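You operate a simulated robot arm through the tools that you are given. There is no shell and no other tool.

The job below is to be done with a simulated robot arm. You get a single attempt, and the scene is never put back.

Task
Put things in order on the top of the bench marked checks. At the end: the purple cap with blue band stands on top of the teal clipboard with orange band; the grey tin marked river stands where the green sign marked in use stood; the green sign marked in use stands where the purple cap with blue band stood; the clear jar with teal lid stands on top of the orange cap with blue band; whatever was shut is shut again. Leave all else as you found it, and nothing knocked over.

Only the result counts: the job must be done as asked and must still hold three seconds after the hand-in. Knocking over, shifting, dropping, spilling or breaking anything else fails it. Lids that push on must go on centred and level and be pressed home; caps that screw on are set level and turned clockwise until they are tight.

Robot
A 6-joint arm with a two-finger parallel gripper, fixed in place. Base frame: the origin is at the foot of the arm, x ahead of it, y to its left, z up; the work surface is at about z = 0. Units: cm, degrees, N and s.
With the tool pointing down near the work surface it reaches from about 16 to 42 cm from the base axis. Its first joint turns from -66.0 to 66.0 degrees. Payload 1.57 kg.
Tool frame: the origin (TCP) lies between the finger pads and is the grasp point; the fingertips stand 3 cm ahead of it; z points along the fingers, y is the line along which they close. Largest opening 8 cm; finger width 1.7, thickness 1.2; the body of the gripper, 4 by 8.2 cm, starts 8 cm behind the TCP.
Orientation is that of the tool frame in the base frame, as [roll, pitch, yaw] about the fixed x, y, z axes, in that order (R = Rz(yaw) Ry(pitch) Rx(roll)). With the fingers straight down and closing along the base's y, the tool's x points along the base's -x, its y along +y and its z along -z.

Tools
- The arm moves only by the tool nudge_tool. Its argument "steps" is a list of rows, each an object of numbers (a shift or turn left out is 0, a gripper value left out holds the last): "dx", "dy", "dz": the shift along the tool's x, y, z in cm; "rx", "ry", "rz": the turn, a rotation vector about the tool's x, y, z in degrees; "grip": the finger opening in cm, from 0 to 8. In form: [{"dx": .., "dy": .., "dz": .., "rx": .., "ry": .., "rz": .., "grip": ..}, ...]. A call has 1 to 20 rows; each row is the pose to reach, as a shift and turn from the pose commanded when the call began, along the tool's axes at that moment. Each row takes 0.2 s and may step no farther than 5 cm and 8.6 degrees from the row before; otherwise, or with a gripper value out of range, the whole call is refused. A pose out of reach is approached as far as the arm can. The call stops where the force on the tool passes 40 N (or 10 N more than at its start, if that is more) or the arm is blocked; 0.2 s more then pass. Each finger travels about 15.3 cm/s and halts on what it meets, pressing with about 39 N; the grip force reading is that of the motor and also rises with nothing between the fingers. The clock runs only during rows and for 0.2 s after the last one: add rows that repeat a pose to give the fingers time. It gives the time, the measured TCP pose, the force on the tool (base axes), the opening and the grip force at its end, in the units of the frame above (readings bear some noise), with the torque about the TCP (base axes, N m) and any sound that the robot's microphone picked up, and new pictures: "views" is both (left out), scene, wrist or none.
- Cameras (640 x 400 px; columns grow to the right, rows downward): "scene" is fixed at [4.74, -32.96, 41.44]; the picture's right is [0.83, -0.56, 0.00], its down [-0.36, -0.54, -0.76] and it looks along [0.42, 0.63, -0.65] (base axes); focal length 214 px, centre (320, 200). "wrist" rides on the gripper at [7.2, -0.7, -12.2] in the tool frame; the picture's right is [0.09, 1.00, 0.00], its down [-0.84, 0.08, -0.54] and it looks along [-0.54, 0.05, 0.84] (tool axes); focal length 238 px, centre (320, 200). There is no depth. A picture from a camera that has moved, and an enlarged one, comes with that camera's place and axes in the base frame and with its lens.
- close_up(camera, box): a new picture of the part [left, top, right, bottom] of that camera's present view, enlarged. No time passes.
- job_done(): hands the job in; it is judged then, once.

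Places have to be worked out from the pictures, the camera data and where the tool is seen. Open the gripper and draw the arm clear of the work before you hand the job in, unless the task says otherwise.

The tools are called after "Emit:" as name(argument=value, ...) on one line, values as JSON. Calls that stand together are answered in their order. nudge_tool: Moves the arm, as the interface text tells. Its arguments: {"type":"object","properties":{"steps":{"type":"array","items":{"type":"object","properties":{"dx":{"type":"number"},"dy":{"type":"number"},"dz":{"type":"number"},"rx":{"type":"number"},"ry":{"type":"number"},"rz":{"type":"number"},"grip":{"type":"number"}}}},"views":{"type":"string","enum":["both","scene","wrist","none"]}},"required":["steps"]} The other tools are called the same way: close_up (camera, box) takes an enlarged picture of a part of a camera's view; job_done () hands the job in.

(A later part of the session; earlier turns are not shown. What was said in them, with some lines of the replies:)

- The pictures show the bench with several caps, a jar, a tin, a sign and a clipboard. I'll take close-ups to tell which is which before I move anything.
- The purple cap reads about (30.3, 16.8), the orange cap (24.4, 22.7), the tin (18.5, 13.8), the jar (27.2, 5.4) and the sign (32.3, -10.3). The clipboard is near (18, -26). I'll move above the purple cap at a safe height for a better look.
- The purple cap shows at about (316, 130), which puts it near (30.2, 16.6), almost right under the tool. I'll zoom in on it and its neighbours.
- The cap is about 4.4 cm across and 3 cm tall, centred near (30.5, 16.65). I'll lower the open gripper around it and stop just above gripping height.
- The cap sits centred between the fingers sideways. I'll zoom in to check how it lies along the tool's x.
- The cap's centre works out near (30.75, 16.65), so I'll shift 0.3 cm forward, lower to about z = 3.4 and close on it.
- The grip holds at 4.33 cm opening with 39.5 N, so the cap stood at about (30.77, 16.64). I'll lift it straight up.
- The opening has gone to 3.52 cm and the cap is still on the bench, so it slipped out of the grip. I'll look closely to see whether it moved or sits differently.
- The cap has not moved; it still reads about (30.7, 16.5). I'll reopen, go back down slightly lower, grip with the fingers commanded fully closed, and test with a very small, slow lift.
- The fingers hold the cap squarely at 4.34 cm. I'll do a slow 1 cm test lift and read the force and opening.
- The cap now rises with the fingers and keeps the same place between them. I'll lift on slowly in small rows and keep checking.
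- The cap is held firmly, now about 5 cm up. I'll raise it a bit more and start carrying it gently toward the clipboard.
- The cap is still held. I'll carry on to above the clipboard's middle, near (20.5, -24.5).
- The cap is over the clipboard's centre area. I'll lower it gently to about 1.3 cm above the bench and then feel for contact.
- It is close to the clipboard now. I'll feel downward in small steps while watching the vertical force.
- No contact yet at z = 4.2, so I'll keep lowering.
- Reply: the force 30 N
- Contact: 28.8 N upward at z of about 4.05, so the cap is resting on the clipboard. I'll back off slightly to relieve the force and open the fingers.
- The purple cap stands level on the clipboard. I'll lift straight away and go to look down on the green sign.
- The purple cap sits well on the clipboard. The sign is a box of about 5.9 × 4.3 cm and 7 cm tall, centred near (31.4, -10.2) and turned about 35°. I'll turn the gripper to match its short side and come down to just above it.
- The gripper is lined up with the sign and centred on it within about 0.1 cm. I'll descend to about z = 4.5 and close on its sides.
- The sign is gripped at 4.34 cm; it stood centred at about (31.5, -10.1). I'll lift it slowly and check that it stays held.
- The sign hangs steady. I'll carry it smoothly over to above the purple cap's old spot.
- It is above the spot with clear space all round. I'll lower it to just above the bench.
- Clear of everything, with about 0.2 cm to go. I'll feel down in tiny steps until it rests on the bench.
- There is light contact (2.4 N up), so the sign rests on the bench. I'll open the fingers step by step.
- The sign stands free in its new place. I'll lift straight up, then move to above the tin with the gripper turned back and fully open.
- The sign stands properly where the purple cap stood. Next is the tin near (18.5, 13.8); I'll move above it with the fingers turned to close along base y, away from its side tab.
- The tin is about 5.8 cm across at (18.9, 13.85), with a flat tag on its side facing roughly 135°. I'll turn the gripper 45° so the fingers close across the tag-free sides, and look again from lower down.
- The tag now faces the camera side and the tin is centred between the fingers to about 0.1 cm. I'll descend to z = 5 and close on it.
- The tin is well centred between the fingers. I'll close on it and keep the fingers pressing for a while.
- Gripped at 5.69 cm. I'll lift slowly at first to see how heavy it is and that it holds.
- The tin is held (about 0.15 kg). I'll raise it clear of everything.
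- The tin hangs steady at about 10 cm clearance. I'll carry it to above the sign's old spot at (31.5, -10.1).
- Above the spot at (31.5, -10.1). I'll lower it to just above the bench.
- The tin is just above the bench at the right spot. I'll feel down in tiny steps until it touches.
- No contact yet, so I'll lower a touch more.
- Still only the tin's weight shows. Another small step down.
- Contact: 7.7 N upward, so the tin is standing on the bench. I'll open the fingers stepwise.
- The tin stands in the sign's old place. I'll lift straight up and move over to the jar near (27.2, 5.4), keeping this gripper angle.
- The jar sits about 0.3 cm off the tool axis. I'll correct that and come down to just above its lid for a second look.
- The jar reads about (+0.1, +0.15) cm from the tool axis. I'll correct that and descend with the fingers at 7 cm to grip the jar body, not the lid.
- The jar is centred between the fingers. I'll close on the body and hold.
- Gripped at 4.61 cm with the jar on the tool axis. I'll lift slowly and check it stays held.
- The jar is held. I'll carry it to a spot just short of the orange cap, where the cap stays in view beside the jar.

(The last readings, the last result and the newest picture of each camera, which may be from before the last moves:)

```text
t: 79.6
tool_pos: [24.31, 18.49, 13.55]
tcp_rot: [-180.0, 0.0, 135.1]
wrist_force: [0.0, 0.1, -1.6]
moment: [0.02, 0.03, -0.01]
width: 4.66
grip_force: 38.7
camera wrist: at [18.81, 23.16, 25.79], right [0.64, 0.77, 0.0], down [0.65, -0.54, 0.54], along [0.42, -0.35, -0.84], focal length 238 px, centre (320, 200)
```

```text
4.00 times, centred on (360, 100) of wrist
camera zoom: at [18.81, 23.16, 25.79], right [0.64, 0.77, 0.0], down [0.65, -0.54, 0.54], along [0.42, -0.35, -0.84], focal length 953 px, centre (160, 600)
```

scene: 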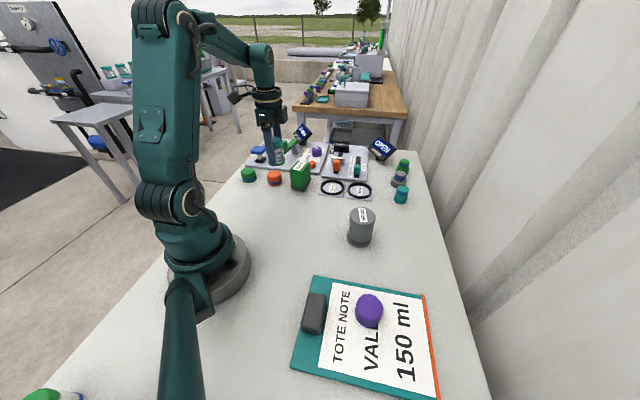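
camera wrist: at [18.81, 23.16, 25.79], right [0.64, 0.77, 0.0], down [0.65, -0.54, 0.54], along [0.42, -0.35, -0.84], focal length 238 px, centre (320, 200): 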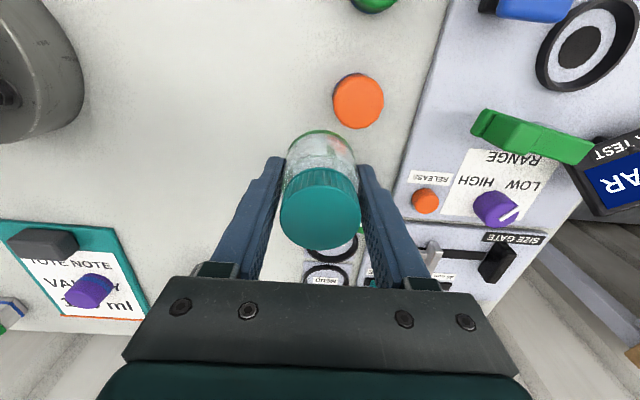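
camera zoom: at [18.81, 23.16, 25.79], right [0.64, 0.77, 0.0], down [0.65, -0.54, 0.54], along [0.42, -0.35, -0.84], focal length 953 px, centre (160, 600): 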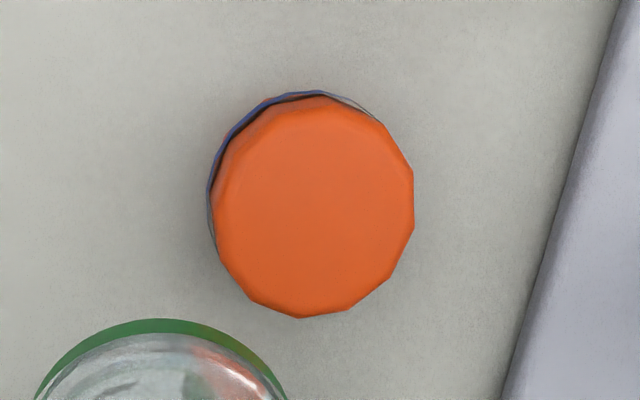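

The orange cap lies about (3.2, 3.1) cm from the tool axis, i.e. near (24.3, 22.9). I'll move over it, come partway down, and check the alignment in both views.

Emit:
nudge_tool(steps=[{"dx": 0.3, "dy": 0.3}, {"dx": 1.0, "dy": 1.0}, {"dx": 2.0, "dy": 1.9}, {"dx": 2.8, "dy": 2.7}, {"dx": 3.15, "dy": 3.05}, {"dx": 3.23, "dy": 3.12}, {"dx": 3.23, "dy": 3.12, "dz": 0.5}, {"dx": 3.23, "dy": 3.12, "dz": 1.3}, {"dx": 3.23, "dy": 3.12, "dz": 2.3}, {"dx": 3.23, "dy": 3.12, "dz": 3.3}, {"dx": 3.23, "dy": 3.12, "dz": 4.1}, {"dx": 3.23, "dy": 3.12, "dz": 4.5}, {"dx": 3.23, "dy": 3.12, "dz": 4.5}, {"dx": 3.23, "dy": 3.12, "dz": 4.5}])

Emit:
close_up(camera="scene", box=[230, 120, 330, 200])

Emit:
close_up(camera="wrist", box=[220, 80, 420, 205])

```text
t: 82.6
tool_pos: [24.16, 22.91, 9.07]
tcp_rot: [180.0, 0.0, 135.0]
wrist_force: [0.8, 0.3, -0.4]
moment: [0.0, 0.0, 0.02]
width: 4.64
grip_force: 39.4
camera wrist: at [18.69, 27.59, 21.33], right [0.64, 0.77, 0.0], down [0.65, -0.54, 0.54], along [0.42, -0.35, -0.84], focal length 238 px, centre (320, 200)
```

scene: 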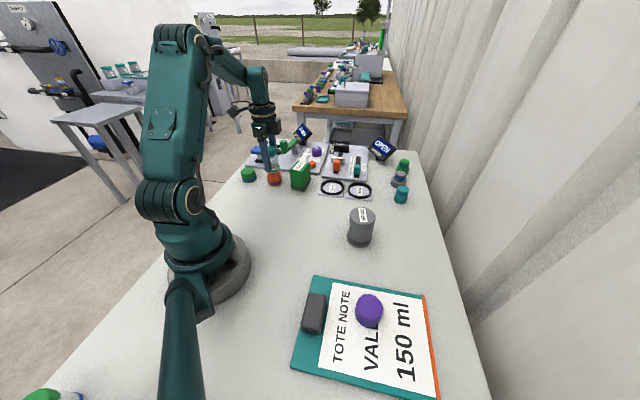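
wrist: 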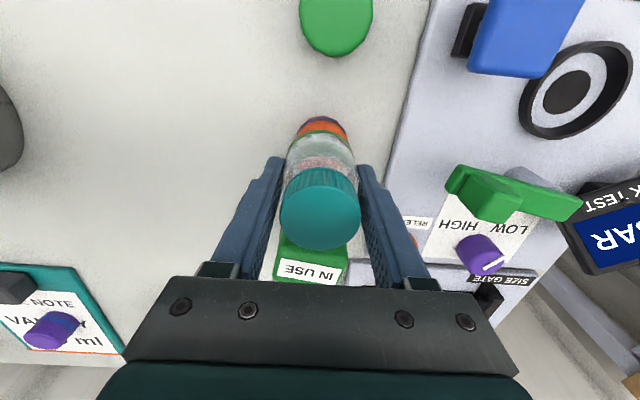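

```text
5.00 times, centred on (280, 160) of scene
camera zoom: at [4.74, -32.96, 41.44], right [0.83, -0.56, 0.0], down [-0.36, -0.54, -0.76], along [0.42, 0.63, -0.65], focal length 1072 px, centre (520, 400)
```

zoom: 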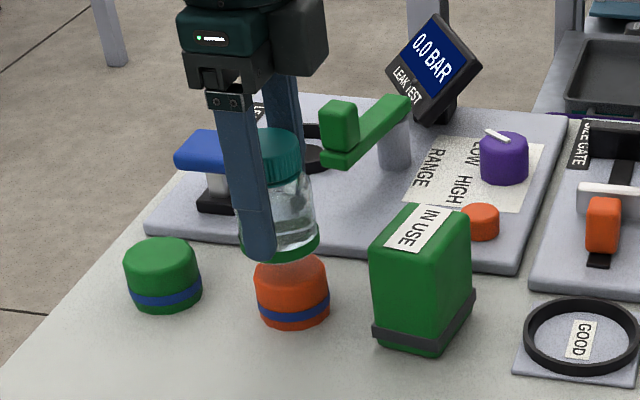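

```text
3.20 times, centred on (320, 142) of wrist
camera zoom: at [18.69, 27.59, 21.33], right [0.64, 0.77, 0.0], down [0.65, -0.54, 0.54], along [0.42, -0.35, -0.84], focal length 763 px, centre (320, 384)
```

zoom: 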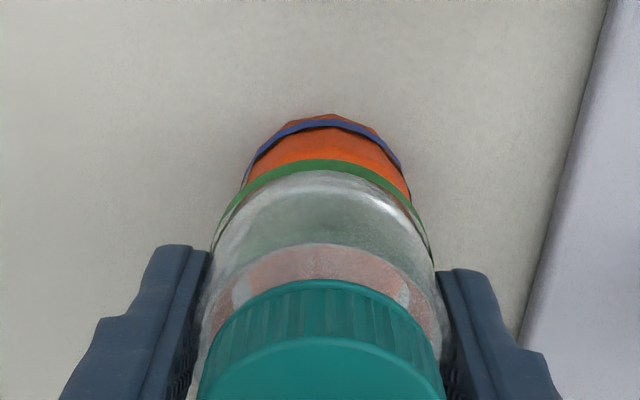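

The jar is about 2 cm above the cap and nearly aligned. I'll zoom in to measure any leftover offset.

Emit:
close_up(camera="scene", box=[255, 140, 305, 190])

Emit:
close_up(camera="wrist", box=[280, 105, 370, 165])

```text
8.00 times, centred on (280, 165) of scene
camera zoom: at [4.74, -32.96, 41.44], right [0.83, -0.56, 0.0], down [-0.36, -0.54, -0.76], along [0.42, 0.63, -0.65], focal length 1716 px, centre (640, 480)
```

zoom: 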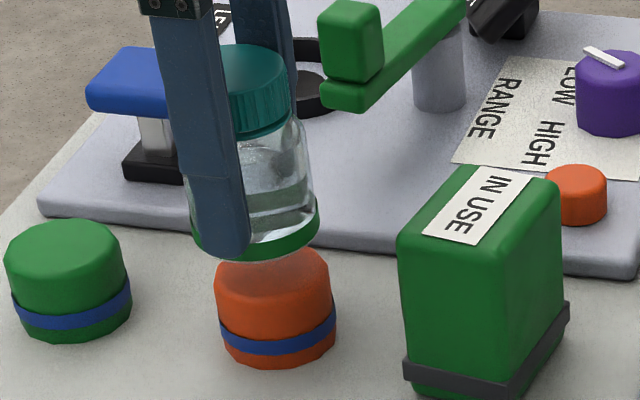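

```text
6.67 times, centred on (325, 135) of wrist
camera zoom: at [18.69, 27.59, 21.33], right [0.64, 0.77, 0.0], down [0.65, -0.54, 0.54], along [0.42, -0.35, -0.84], focal length 1589 px, centre (287, 633)
```

zoom: 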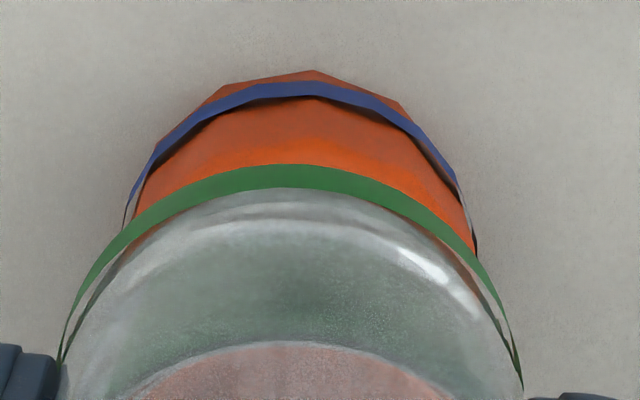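

The two views disagree a little (0.05 against about 0.35 cm along the tool's x), so I'll zoom in further on the jar's foot and the cap.

Emit:
close_up(camera="scene", box=[262, 158, 302, 190])

Emit:
close_up(camera="scene", box=[262, 140, 302, 172])

```text
12.50 times, centred on (282, 174) of scene
camera zoom: at [4.74, -32.96, 41.44], right [0.83, -0.56, 0.0], down [-0.36, -0.54, -0.76], along [0.42, 0.63, -0.65], focal length 2681 px, centre (795, 525)
```

zoom: 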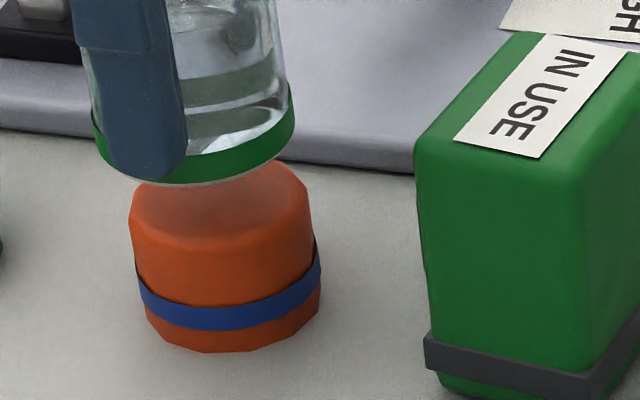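

```text
12.50 times, centred on (282, 156) of scene
camera zoom: at [4.74, -32.96, 41.44], right [0.83, -0.56, 0.0], down [-0.36, -0.54, -0.76], along [0.42, 0.63, -0.65], focal length 2681 px, centre (795, 750)
```

zoom: 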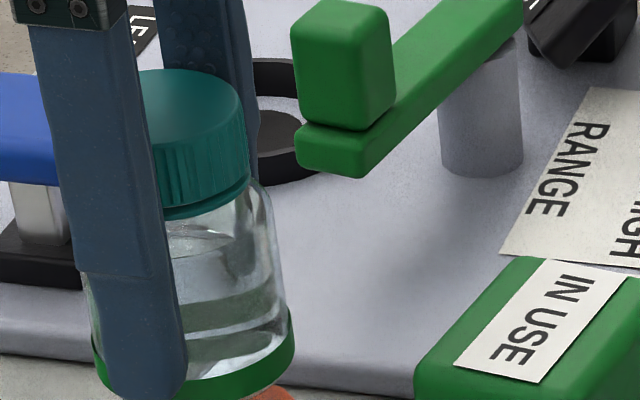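

Comparing heights this far apart is uncertain, so I'll lower the jar to just above the cap, where the overhang on each side can be read directly.

Emit:
nudge_tool(steps=[{"dz": 0.3}, {"dz": 0.7}, {"dz": 1.1}, {"dz": 1.4}, {"dz": 1.5}, {"dz": 1.5}])

Emit:
close_up(camera="scene", box=[262, 158, 302, 190])

Emit:
close_up(camera="wrist", box=[280, 105, 370, 165])

```text
t: 84.0
tool_pos: [24.36, 23.11, 7.46]
tcp_rot: [-179.9, 0.0, 135.1]
wrist_force: [-0.7, -0.1, -0.7]
moment: [0.0, 0.0, -0.01]
width: 4.62
grip_force: 39.2
camera wrist: at [18.71, 27.66, 19.78], right [0.64, 0.77, 0.0], down [0.65, -0.54, 0.54], along [0.42, -0.35, -0.84], focal length 238 px, centre (320, 200)
```

scene: 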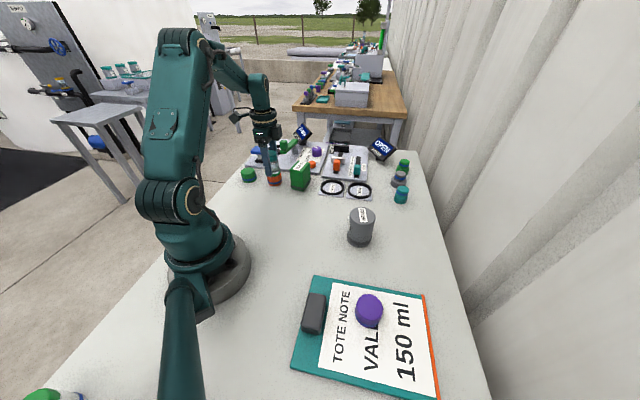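
wrist: 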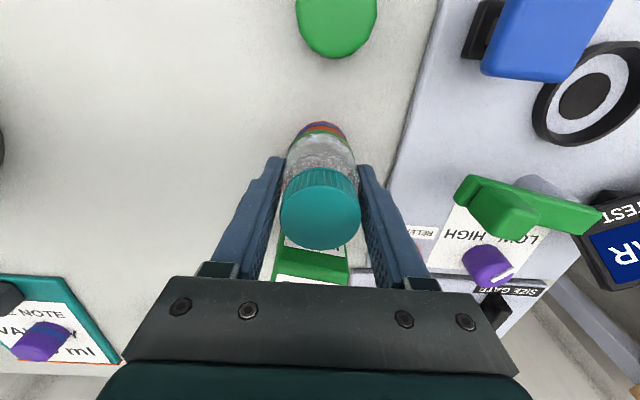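

```text
12.50 times, centred on (282, 174) of scene
camera zoom: at [4.74, -32.96, 41.44], right [0.83, -0.56, 0.0], down [-0.36, -0.54, -0.76], along [0.42, 0.63, -0.65], focal length 2681 px, centre (795, 525)
```

zoom: 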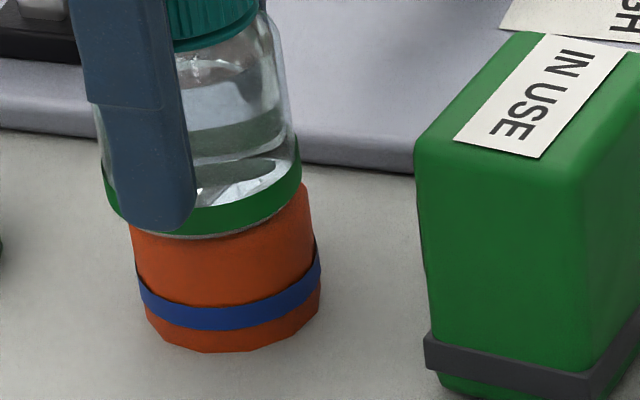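

```text
6.67 times, centred on (325, 135) of wrist
camera zoom: at [18.71, 27.66, 19.78], right [0.64, 0.77, 0.0], down [0.65, -0.54, 0.54], along [0.42, -0.35, -0.84], focal length 1589 px, centre (287, 633)
```

zoom: 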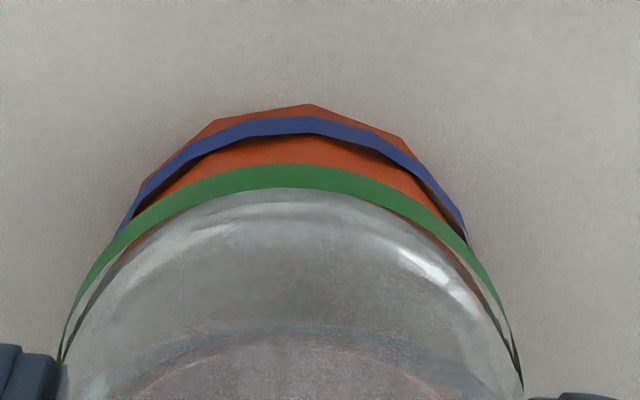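

The scene view shows the jar about 0.3 cm too far one way, the wrist view about 0.05 cm the same way. I'll split the difference with a 0.17 cm correction and lower in small steps to feel for contact.

Emit:
nudge_tool(steps=[{"dx": -0.1}, {"dx": -0.17}, {"dx": -0.17, "dz": 0.1}, {"dx": -0.17, "dz": 0.2}])

Emit:
close_up(camera="scene", box=[262, 158, 302, 190])

```text
t: 85.0
tool_pos: [24.37, 22.92, 7.3]
tcp_rot: [180.0, -0.1, 135.1]
wrist_force: [-5.3, -4.2, 22.9]
moment: [-0.2, 0.27, -0.02]
width: 4.66
grip_force: 39.1
camera wrist: at [18.83, 27.52, 19.71], right [0.64, 0.77, 0.0], down [0.65, -0.54, 0.54], along [0.42, -0.34, -0.84], focal length 238 px, centre (320, 200)
```

scene: 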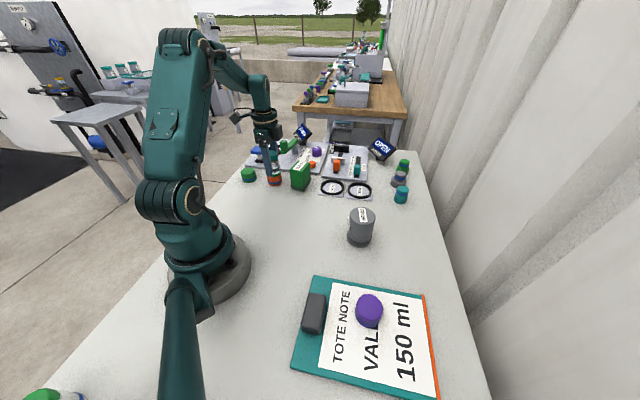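
wrist: 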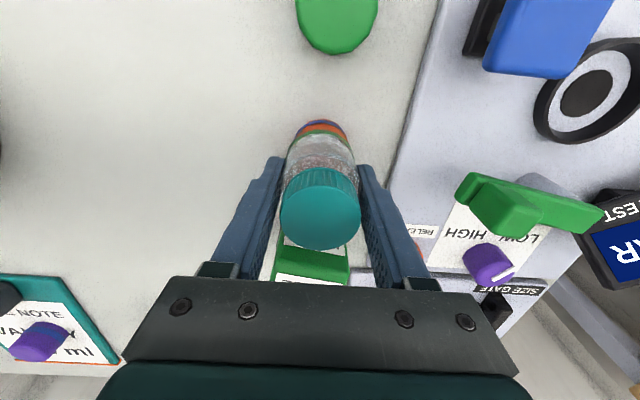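

```text
12.50 times, centred on (282, 174) of scene
camera zoom: at [4.73, -32.97, 41.43], right [0.83, -0.56, 0.0], down [-0.36, -0.54, -0.76], along [0.42, 0.63, -0.65], focal length 2681 px, centre (795, 525)
```

zoom: 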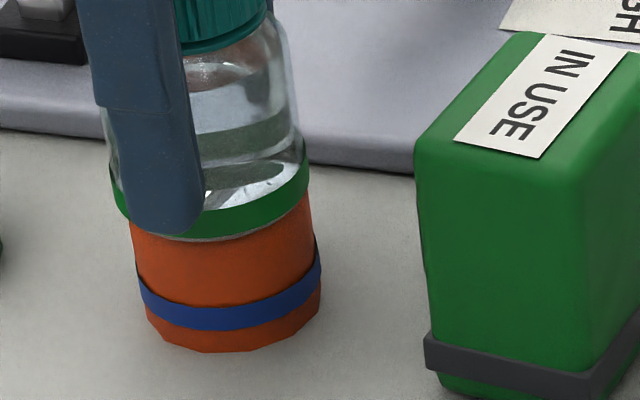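

Contact at 22.9 N: the jar's foot is on the cap, which hasn't moved. I'll relieve the force slightly and check before letting go.

Emit:
nudge_tool(steps=[{"dz": -0.04}, {"dz": -0.08}, {"dz": -0.08}], views="none")

```text
t: 85.8
tool_pos: [24.38, 22.81, 7.45]
tcp_rot: [179.9, 0.0, 135.1]
wrist_force: [0.0, 0.4, 13.2]
moment: [0.01, 0.02, 0.03]
width: 4.64
grip_force: 39.1
```

Still 13 N of contact; I'll ease off a touch more.

Emit:
nudge_tool(steps=[{"dz": -0.04}, {"dz": -0.07}, {"dz": -0.07}], views="none")

```text
t: 86.6
tool_pos: [24.37, 22.84, 7.53]
tcp_rot: [-180.0, 0.0, 135.2]
wrist_force: [0.3, 1.4, 3.9]
moment: [0.1, -0.05, -0.02]
width: 4.63
grip_force: 38.5
```

Light contact of about 4 N now. I'll open the fingers gradually.

Emit:
nudge_tool(steps=[{"grip": 4.8}, {"grip": 5.1}, {"grip": 5.6}, {"grip": 6.4}, {"grip": 7}, {"grip": 7}])

Emit:
close_up(camera="scene", box=[255, 140, 305, 190])

Emit:
close_up(camera="wrist", box=[200, 90, 440, 270])

```text
t: 88.0
tool_pos: [24.38, 22.8, 7.46]
tcp_rot: [180.0, 0.0, 135.2]
wrist_force: [0.0, -0.2, -0.3]
moment: [-0.02, 0.01, -0.01]
width: 7.0
grip_force: 0.0
camera wrist: at [18.85, 27.5, 19.76], right [0.64, 0.77, 0.0], down [0.65, -0.54, 0.54], along [0.42, -0.35, -0.84], focal length 238 px, centre (320, 200)
```

scene: 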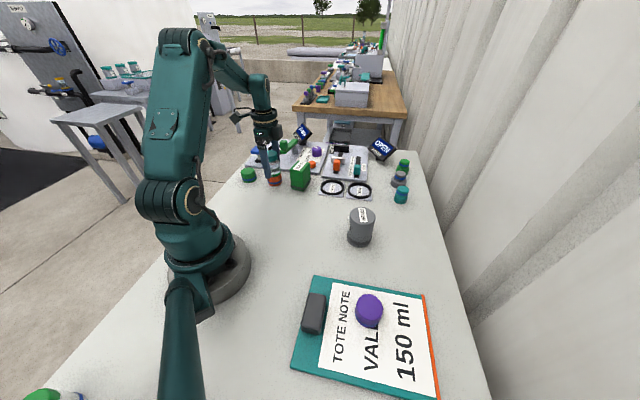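
wrist: 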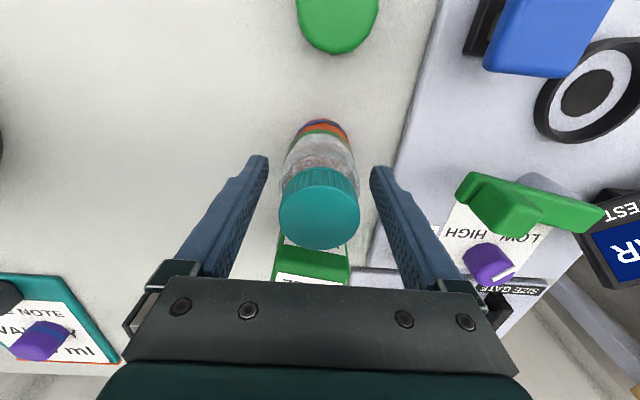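

```text
8.00 times, centred on (280, 165) of scene
camera zoom: at [4.74, -32.96, 41.44], right [0.83, -0.56, 0.0], down [-0.36, -0.54, -0.76], along [0.42, 0.63, -0.65], focal length 1716 px, centre (640, 480)
```

zoom: 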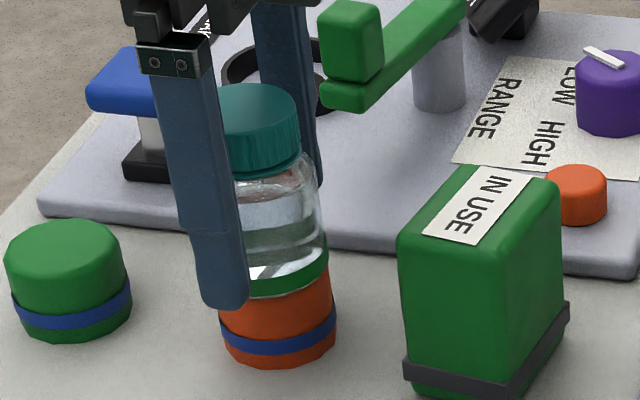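

```text
2.22 times, centred on (320, 180) of wrist
camera zoom: at [18.85, 27.5, 19.76], right [0.64, 0.77, 0.0], down [0.65, -0.54, 0.54], along [0.42, -0.35, -0.84], focal length 530 px, centre (320, 244)
```

zoom: 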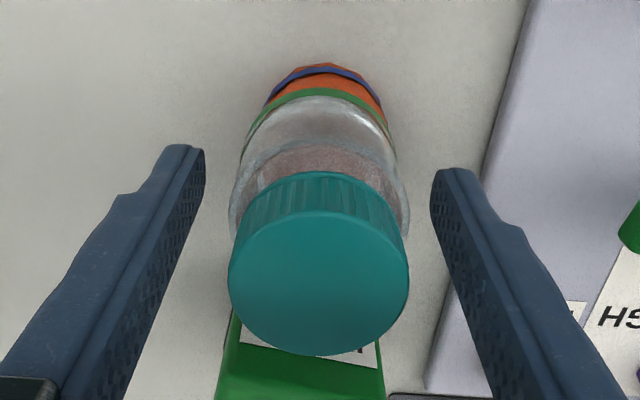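

The jar stands upright on the orange cap. I'll withdraw straight up and away from the work.

Emit:
nudge_tool(steps=[{"dz": -0.4}, {"dz": -1.2}, {"dz": -2.4}, {"dz": -4}, {"dz": -6}, {"dz": -8.5}, {"dz": -11}, {"dz": -13.5}, {"dz": -16}, {"dz": -16}])

Emit:
close_up(camera="scene", box=[230, 130, 430, 270])

Emit:
close_up(camera="scene", box=[262, 150, 302, 190])

Emit:
close_up(camera="wrist", box=[220, 40, 420, 165])

```text
t: 90.2
tool_pos: [24.42, 22.67, 23.54]
tcp_rot: [-179.9, 0.1, 135.0]
wrist_force: [-0.2, 0.1, 1.0]
moment: [0.0, 0.01, 0.02]
width: 7.01
grip_force: 0.0
camera wrist: at [18.88, 27.42, 35.84], right [0.64, 0.77, 0.0], down [0.65, -0.54, 0.54], along [0.42, -0.35, -0.84], focal length 238 px, centre (320, 200)
```

scene: 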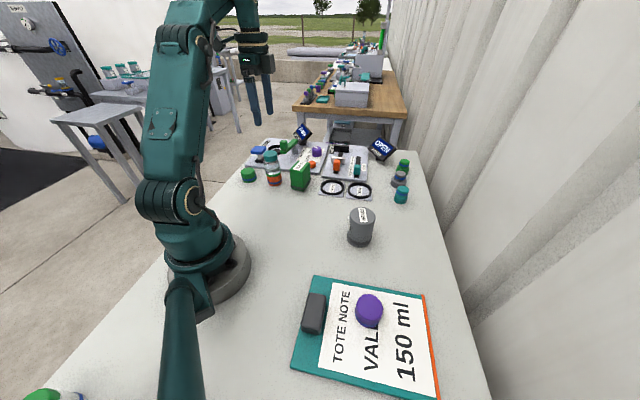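
wrist: 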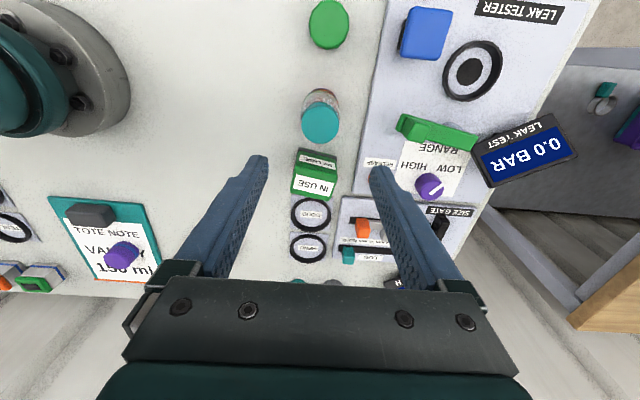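

```text
2.86 times, centred on (330, 200) of scene
camera zoom: at [4.74, -32.96, 41.44], right [0.83, -0.56, 0.0], down [-0.36, -0.54, -0.76], along [0.42, 0.63, -0.65], focal length 613 px, centre (291, 200)
```

zoom: 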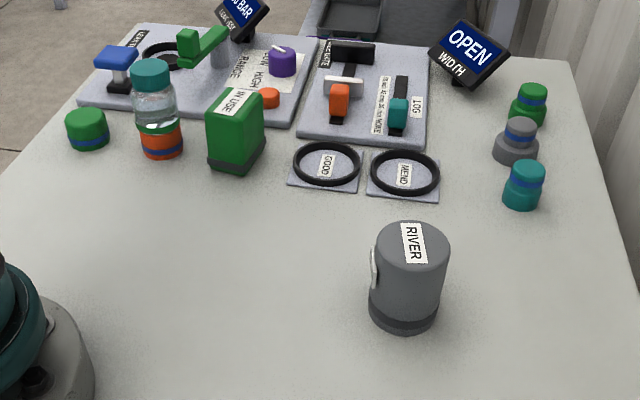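

```text
10.00 times, centred on (282, 170) of scene
camera zoom: at [4.74, -32.96, 41.44], right [0.83, -0.56, 0.0], down [-0.36, -0.54, -0.76], along [0.42, 0.63, -0.65], focal length 2145 px, centre (700, 500)
```

zoom: 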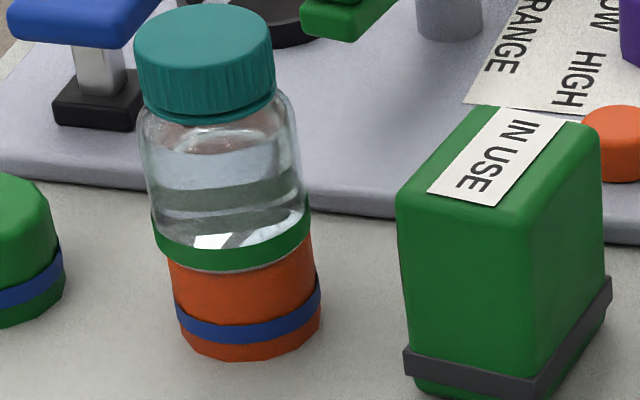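

```text
3.20 times, centred on (320, 102) of wrist
camera zoom: at [18.88, 27.42, 35.84], right [0.64, 0.77, 0.0], down [0.65, -0.54, 0.54], along [0.42, -0.35, -0.84], focal length 763 px, centre (320, 512)
```

zoom: 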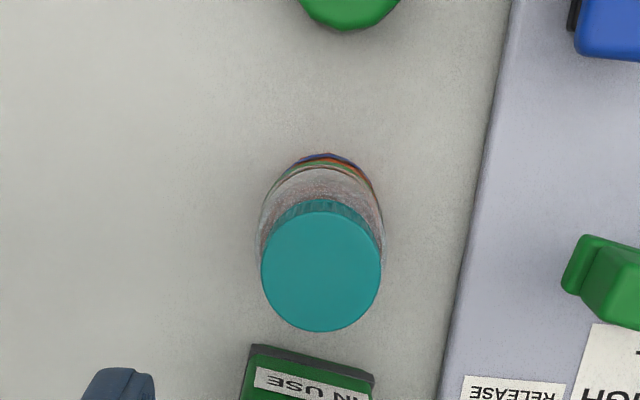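

All five placements look right: the jar is on the orange cap, the sign on the purple spot, the tin on the sign's spot and the purple cap on the clipboard. I'll draw the arm back toward its starting pose with the gripper open and take a last look.

Emit:
nudge_tool(steps=[{"dx": -1, "dy": -1.2, "dz": -1.5, "grip": 8}, {"dx": -3, "dy": -3.6, "dz": -3, "grip": 8}, {"dx": -5.2, "dy": -6.2, "dz": -4, "grip": 8}, {"dx": -7.4, "dy": -8.8, "dz": -5, "grip": 8}, {"dx": -9.6, "dy": -11.5, "dz": -5.5, "grip": 8}, {"dx": -11.4, "dy": -13.6, "dz": -5.5, "grip": 8}, {"dx": -12.4, "dy": -14.8, "dz": -5.5, "grip": 8}, {"dx": -12.4, "dy": -14.8, "dz": -5.5, "grip": 8}, {"dx": -12.4, "dy": -14.8, "dz": -5.5, "grip": 8}])

Emit:
close_up(camera="scene", box=[230, 130, 430, 270])

Emit:
close_up(camera="scene", box=[270, 200, 470, 400])

```text
t: 92.2
tool_pos: [22.65, 3.45, 29.2]
tcp_rot: [180.0, 0.0, 135.1]
wrist_force: [-1.0, -0.6, -0.3]
moment: [0.02, 0.0, 0.01]
width: 8.01
grip_force: 0.1
camera wrist: at [17.09, 8.19, 41.33], right [0.64, 0.77, 0.0], down [0.65, -0.54, 0.54], along [0.42, -0.35, -0.84], focal length 238 px, centre (320, 200)
```

scene: 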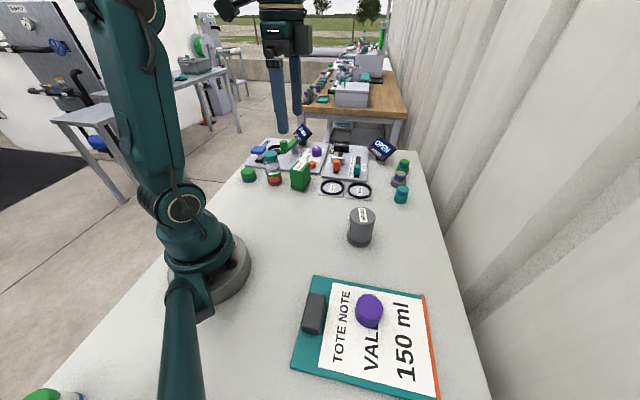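
wrist: 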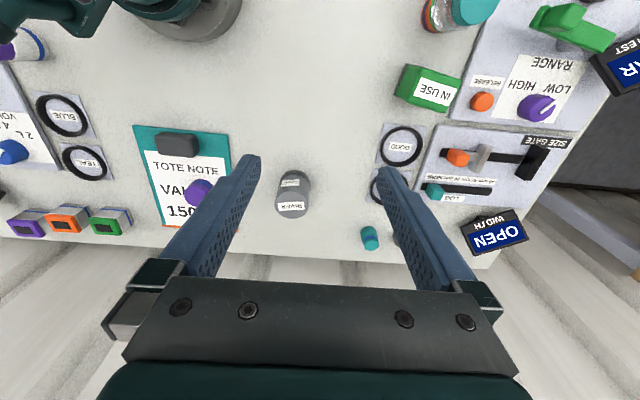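

```text
2.86 times, centred on (330, 200) of scene
camera zoom: at [4.74, -32.96, 41.44], right [0.83, -0.56, 0.0], down [-0.36, -0.54, -0.76], along [0.42, 0.63, -0.65], focal length 613 px, centre (291, 200)
```

zoom: 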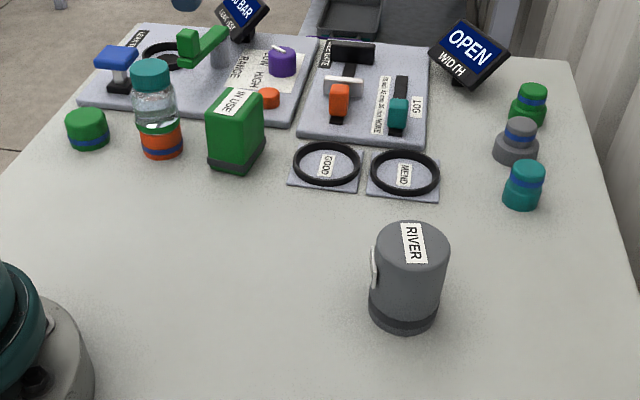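

```text
2.00 times, centred on (370, 300) of scene
camera zoom: at [4.74, -32.96, 41.44], right [0.83, -0.56, 0.0], down [-0.36, -0.54, -0.76], along [0.42, 0.63, -0.65], focal length 429 px, centre (220, 0)
```

zoom: 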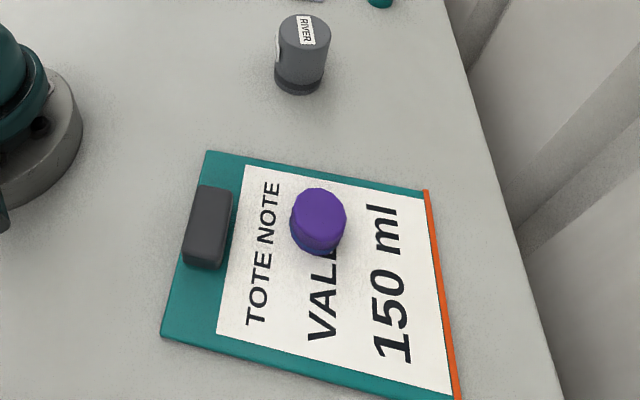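

The final layout looks right. I also see other items farther along the bench that I hadn't examined, so before handing in I'll check there's no second match for any named object.

Emit:
close_up(camera="wrist", box=[0, 0, 240, 150])

Emit:
close_up(camera="wrist", box=[0, 110, 240, 260])

Emit:
close_up(camera="scene", box=[290, 20, 430, 130])

Emit:
close_up(camera="wrist", box=[360, 0, 640, 175])

```text
2.67 times, centred on (120, 75) of wrist
camera zoom: at [17.09, 8.19, 41.33], right [0.64, 0.77, 0.0], down [0.65, -0.54, 0.54], along [0.42, -0.35, -0.84], focal length 636 px, centre (853, 533)
```

zoom: 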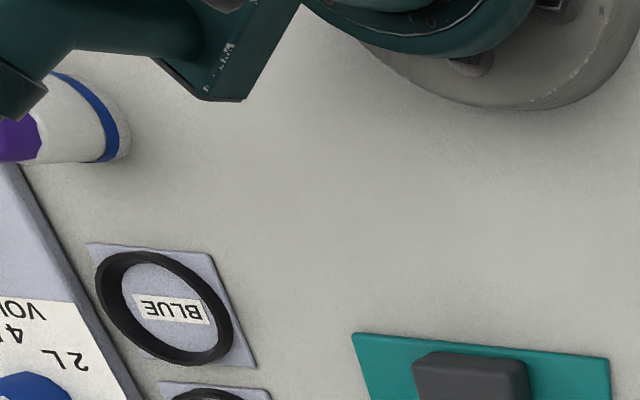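

```text
2.67 times, centred on (120, 185) of wrist
camera zoom: at [17.09, 8.19, 41.33], right [0.64, 0.77, 0.0], down [0.65, -0.54, 0.54], along [0.42, -0.35, -0.84], focal length 636 px, centre (853, 240)
```

zoom: 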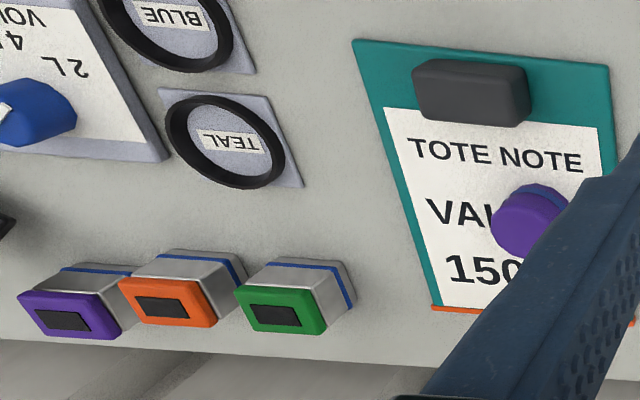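

```text
3.64 times, centred on (360, 75) of scene
camera zoom: at [4.74, -32.96, 41.44], right [0.83, -0.56, 0.0], down [-0.36, -0.54, -0.76], along [0.42, 0.63, -0.65], focal length 780 px, centre (174, 654)
```

zoom: 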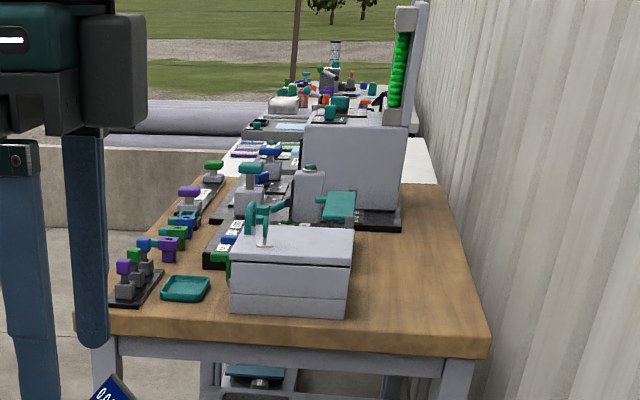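

```text
2.29 times, centred on (500, 88) of wrist
camera zoom: at [17.09, 8.19, 41.33], right [0.64, 0.77, 0.0], down [0.65, -0.54, 0.54], along [0.42, -0.35, -0.84], focal length 545 px, centre (-91, 457)
```

zoom: 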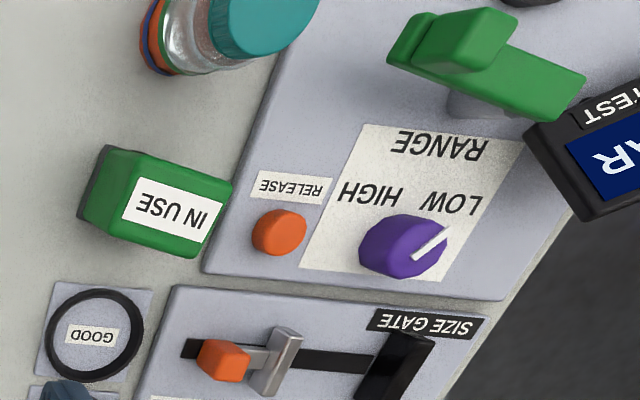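

Every named object has only one match: the other items are bottles, blocks and stoppers, all untouched. The gripper is open, the arm is clear, and all pieces stand upright where asked, so I'll hand the job in.

Emit:
job_done()

```text
The job is handed in.
```

I finished the rearrangement and handed the job in. In the last pictures everything was standing upright where you asked. The hand-in reply only confirmed receipt, so I don't know how it was judged.

- **Purple cap with blue band:** it stands near the middle of the teal clipboard. It slipped out of my first grip but stayed where it was on the bench, and the second, slower lift held.
- **Green sign marked in use:** it stands where the purple cap was, at the same angle it had before.
- **Grey tin marked river:** it stands where the sign was, within a few millimetres as far as the pictures show.
- **Clear jar with teal lid:** it stands on the orange cap, about 0.15 cm off centre by one camera.
- **Lids:** nothing was opened. I held the jar by its body, so its lid was not touched.

In the final pictures nothing else looked moved or knocked over. I drew the arm clear with the gripper open before handing in.
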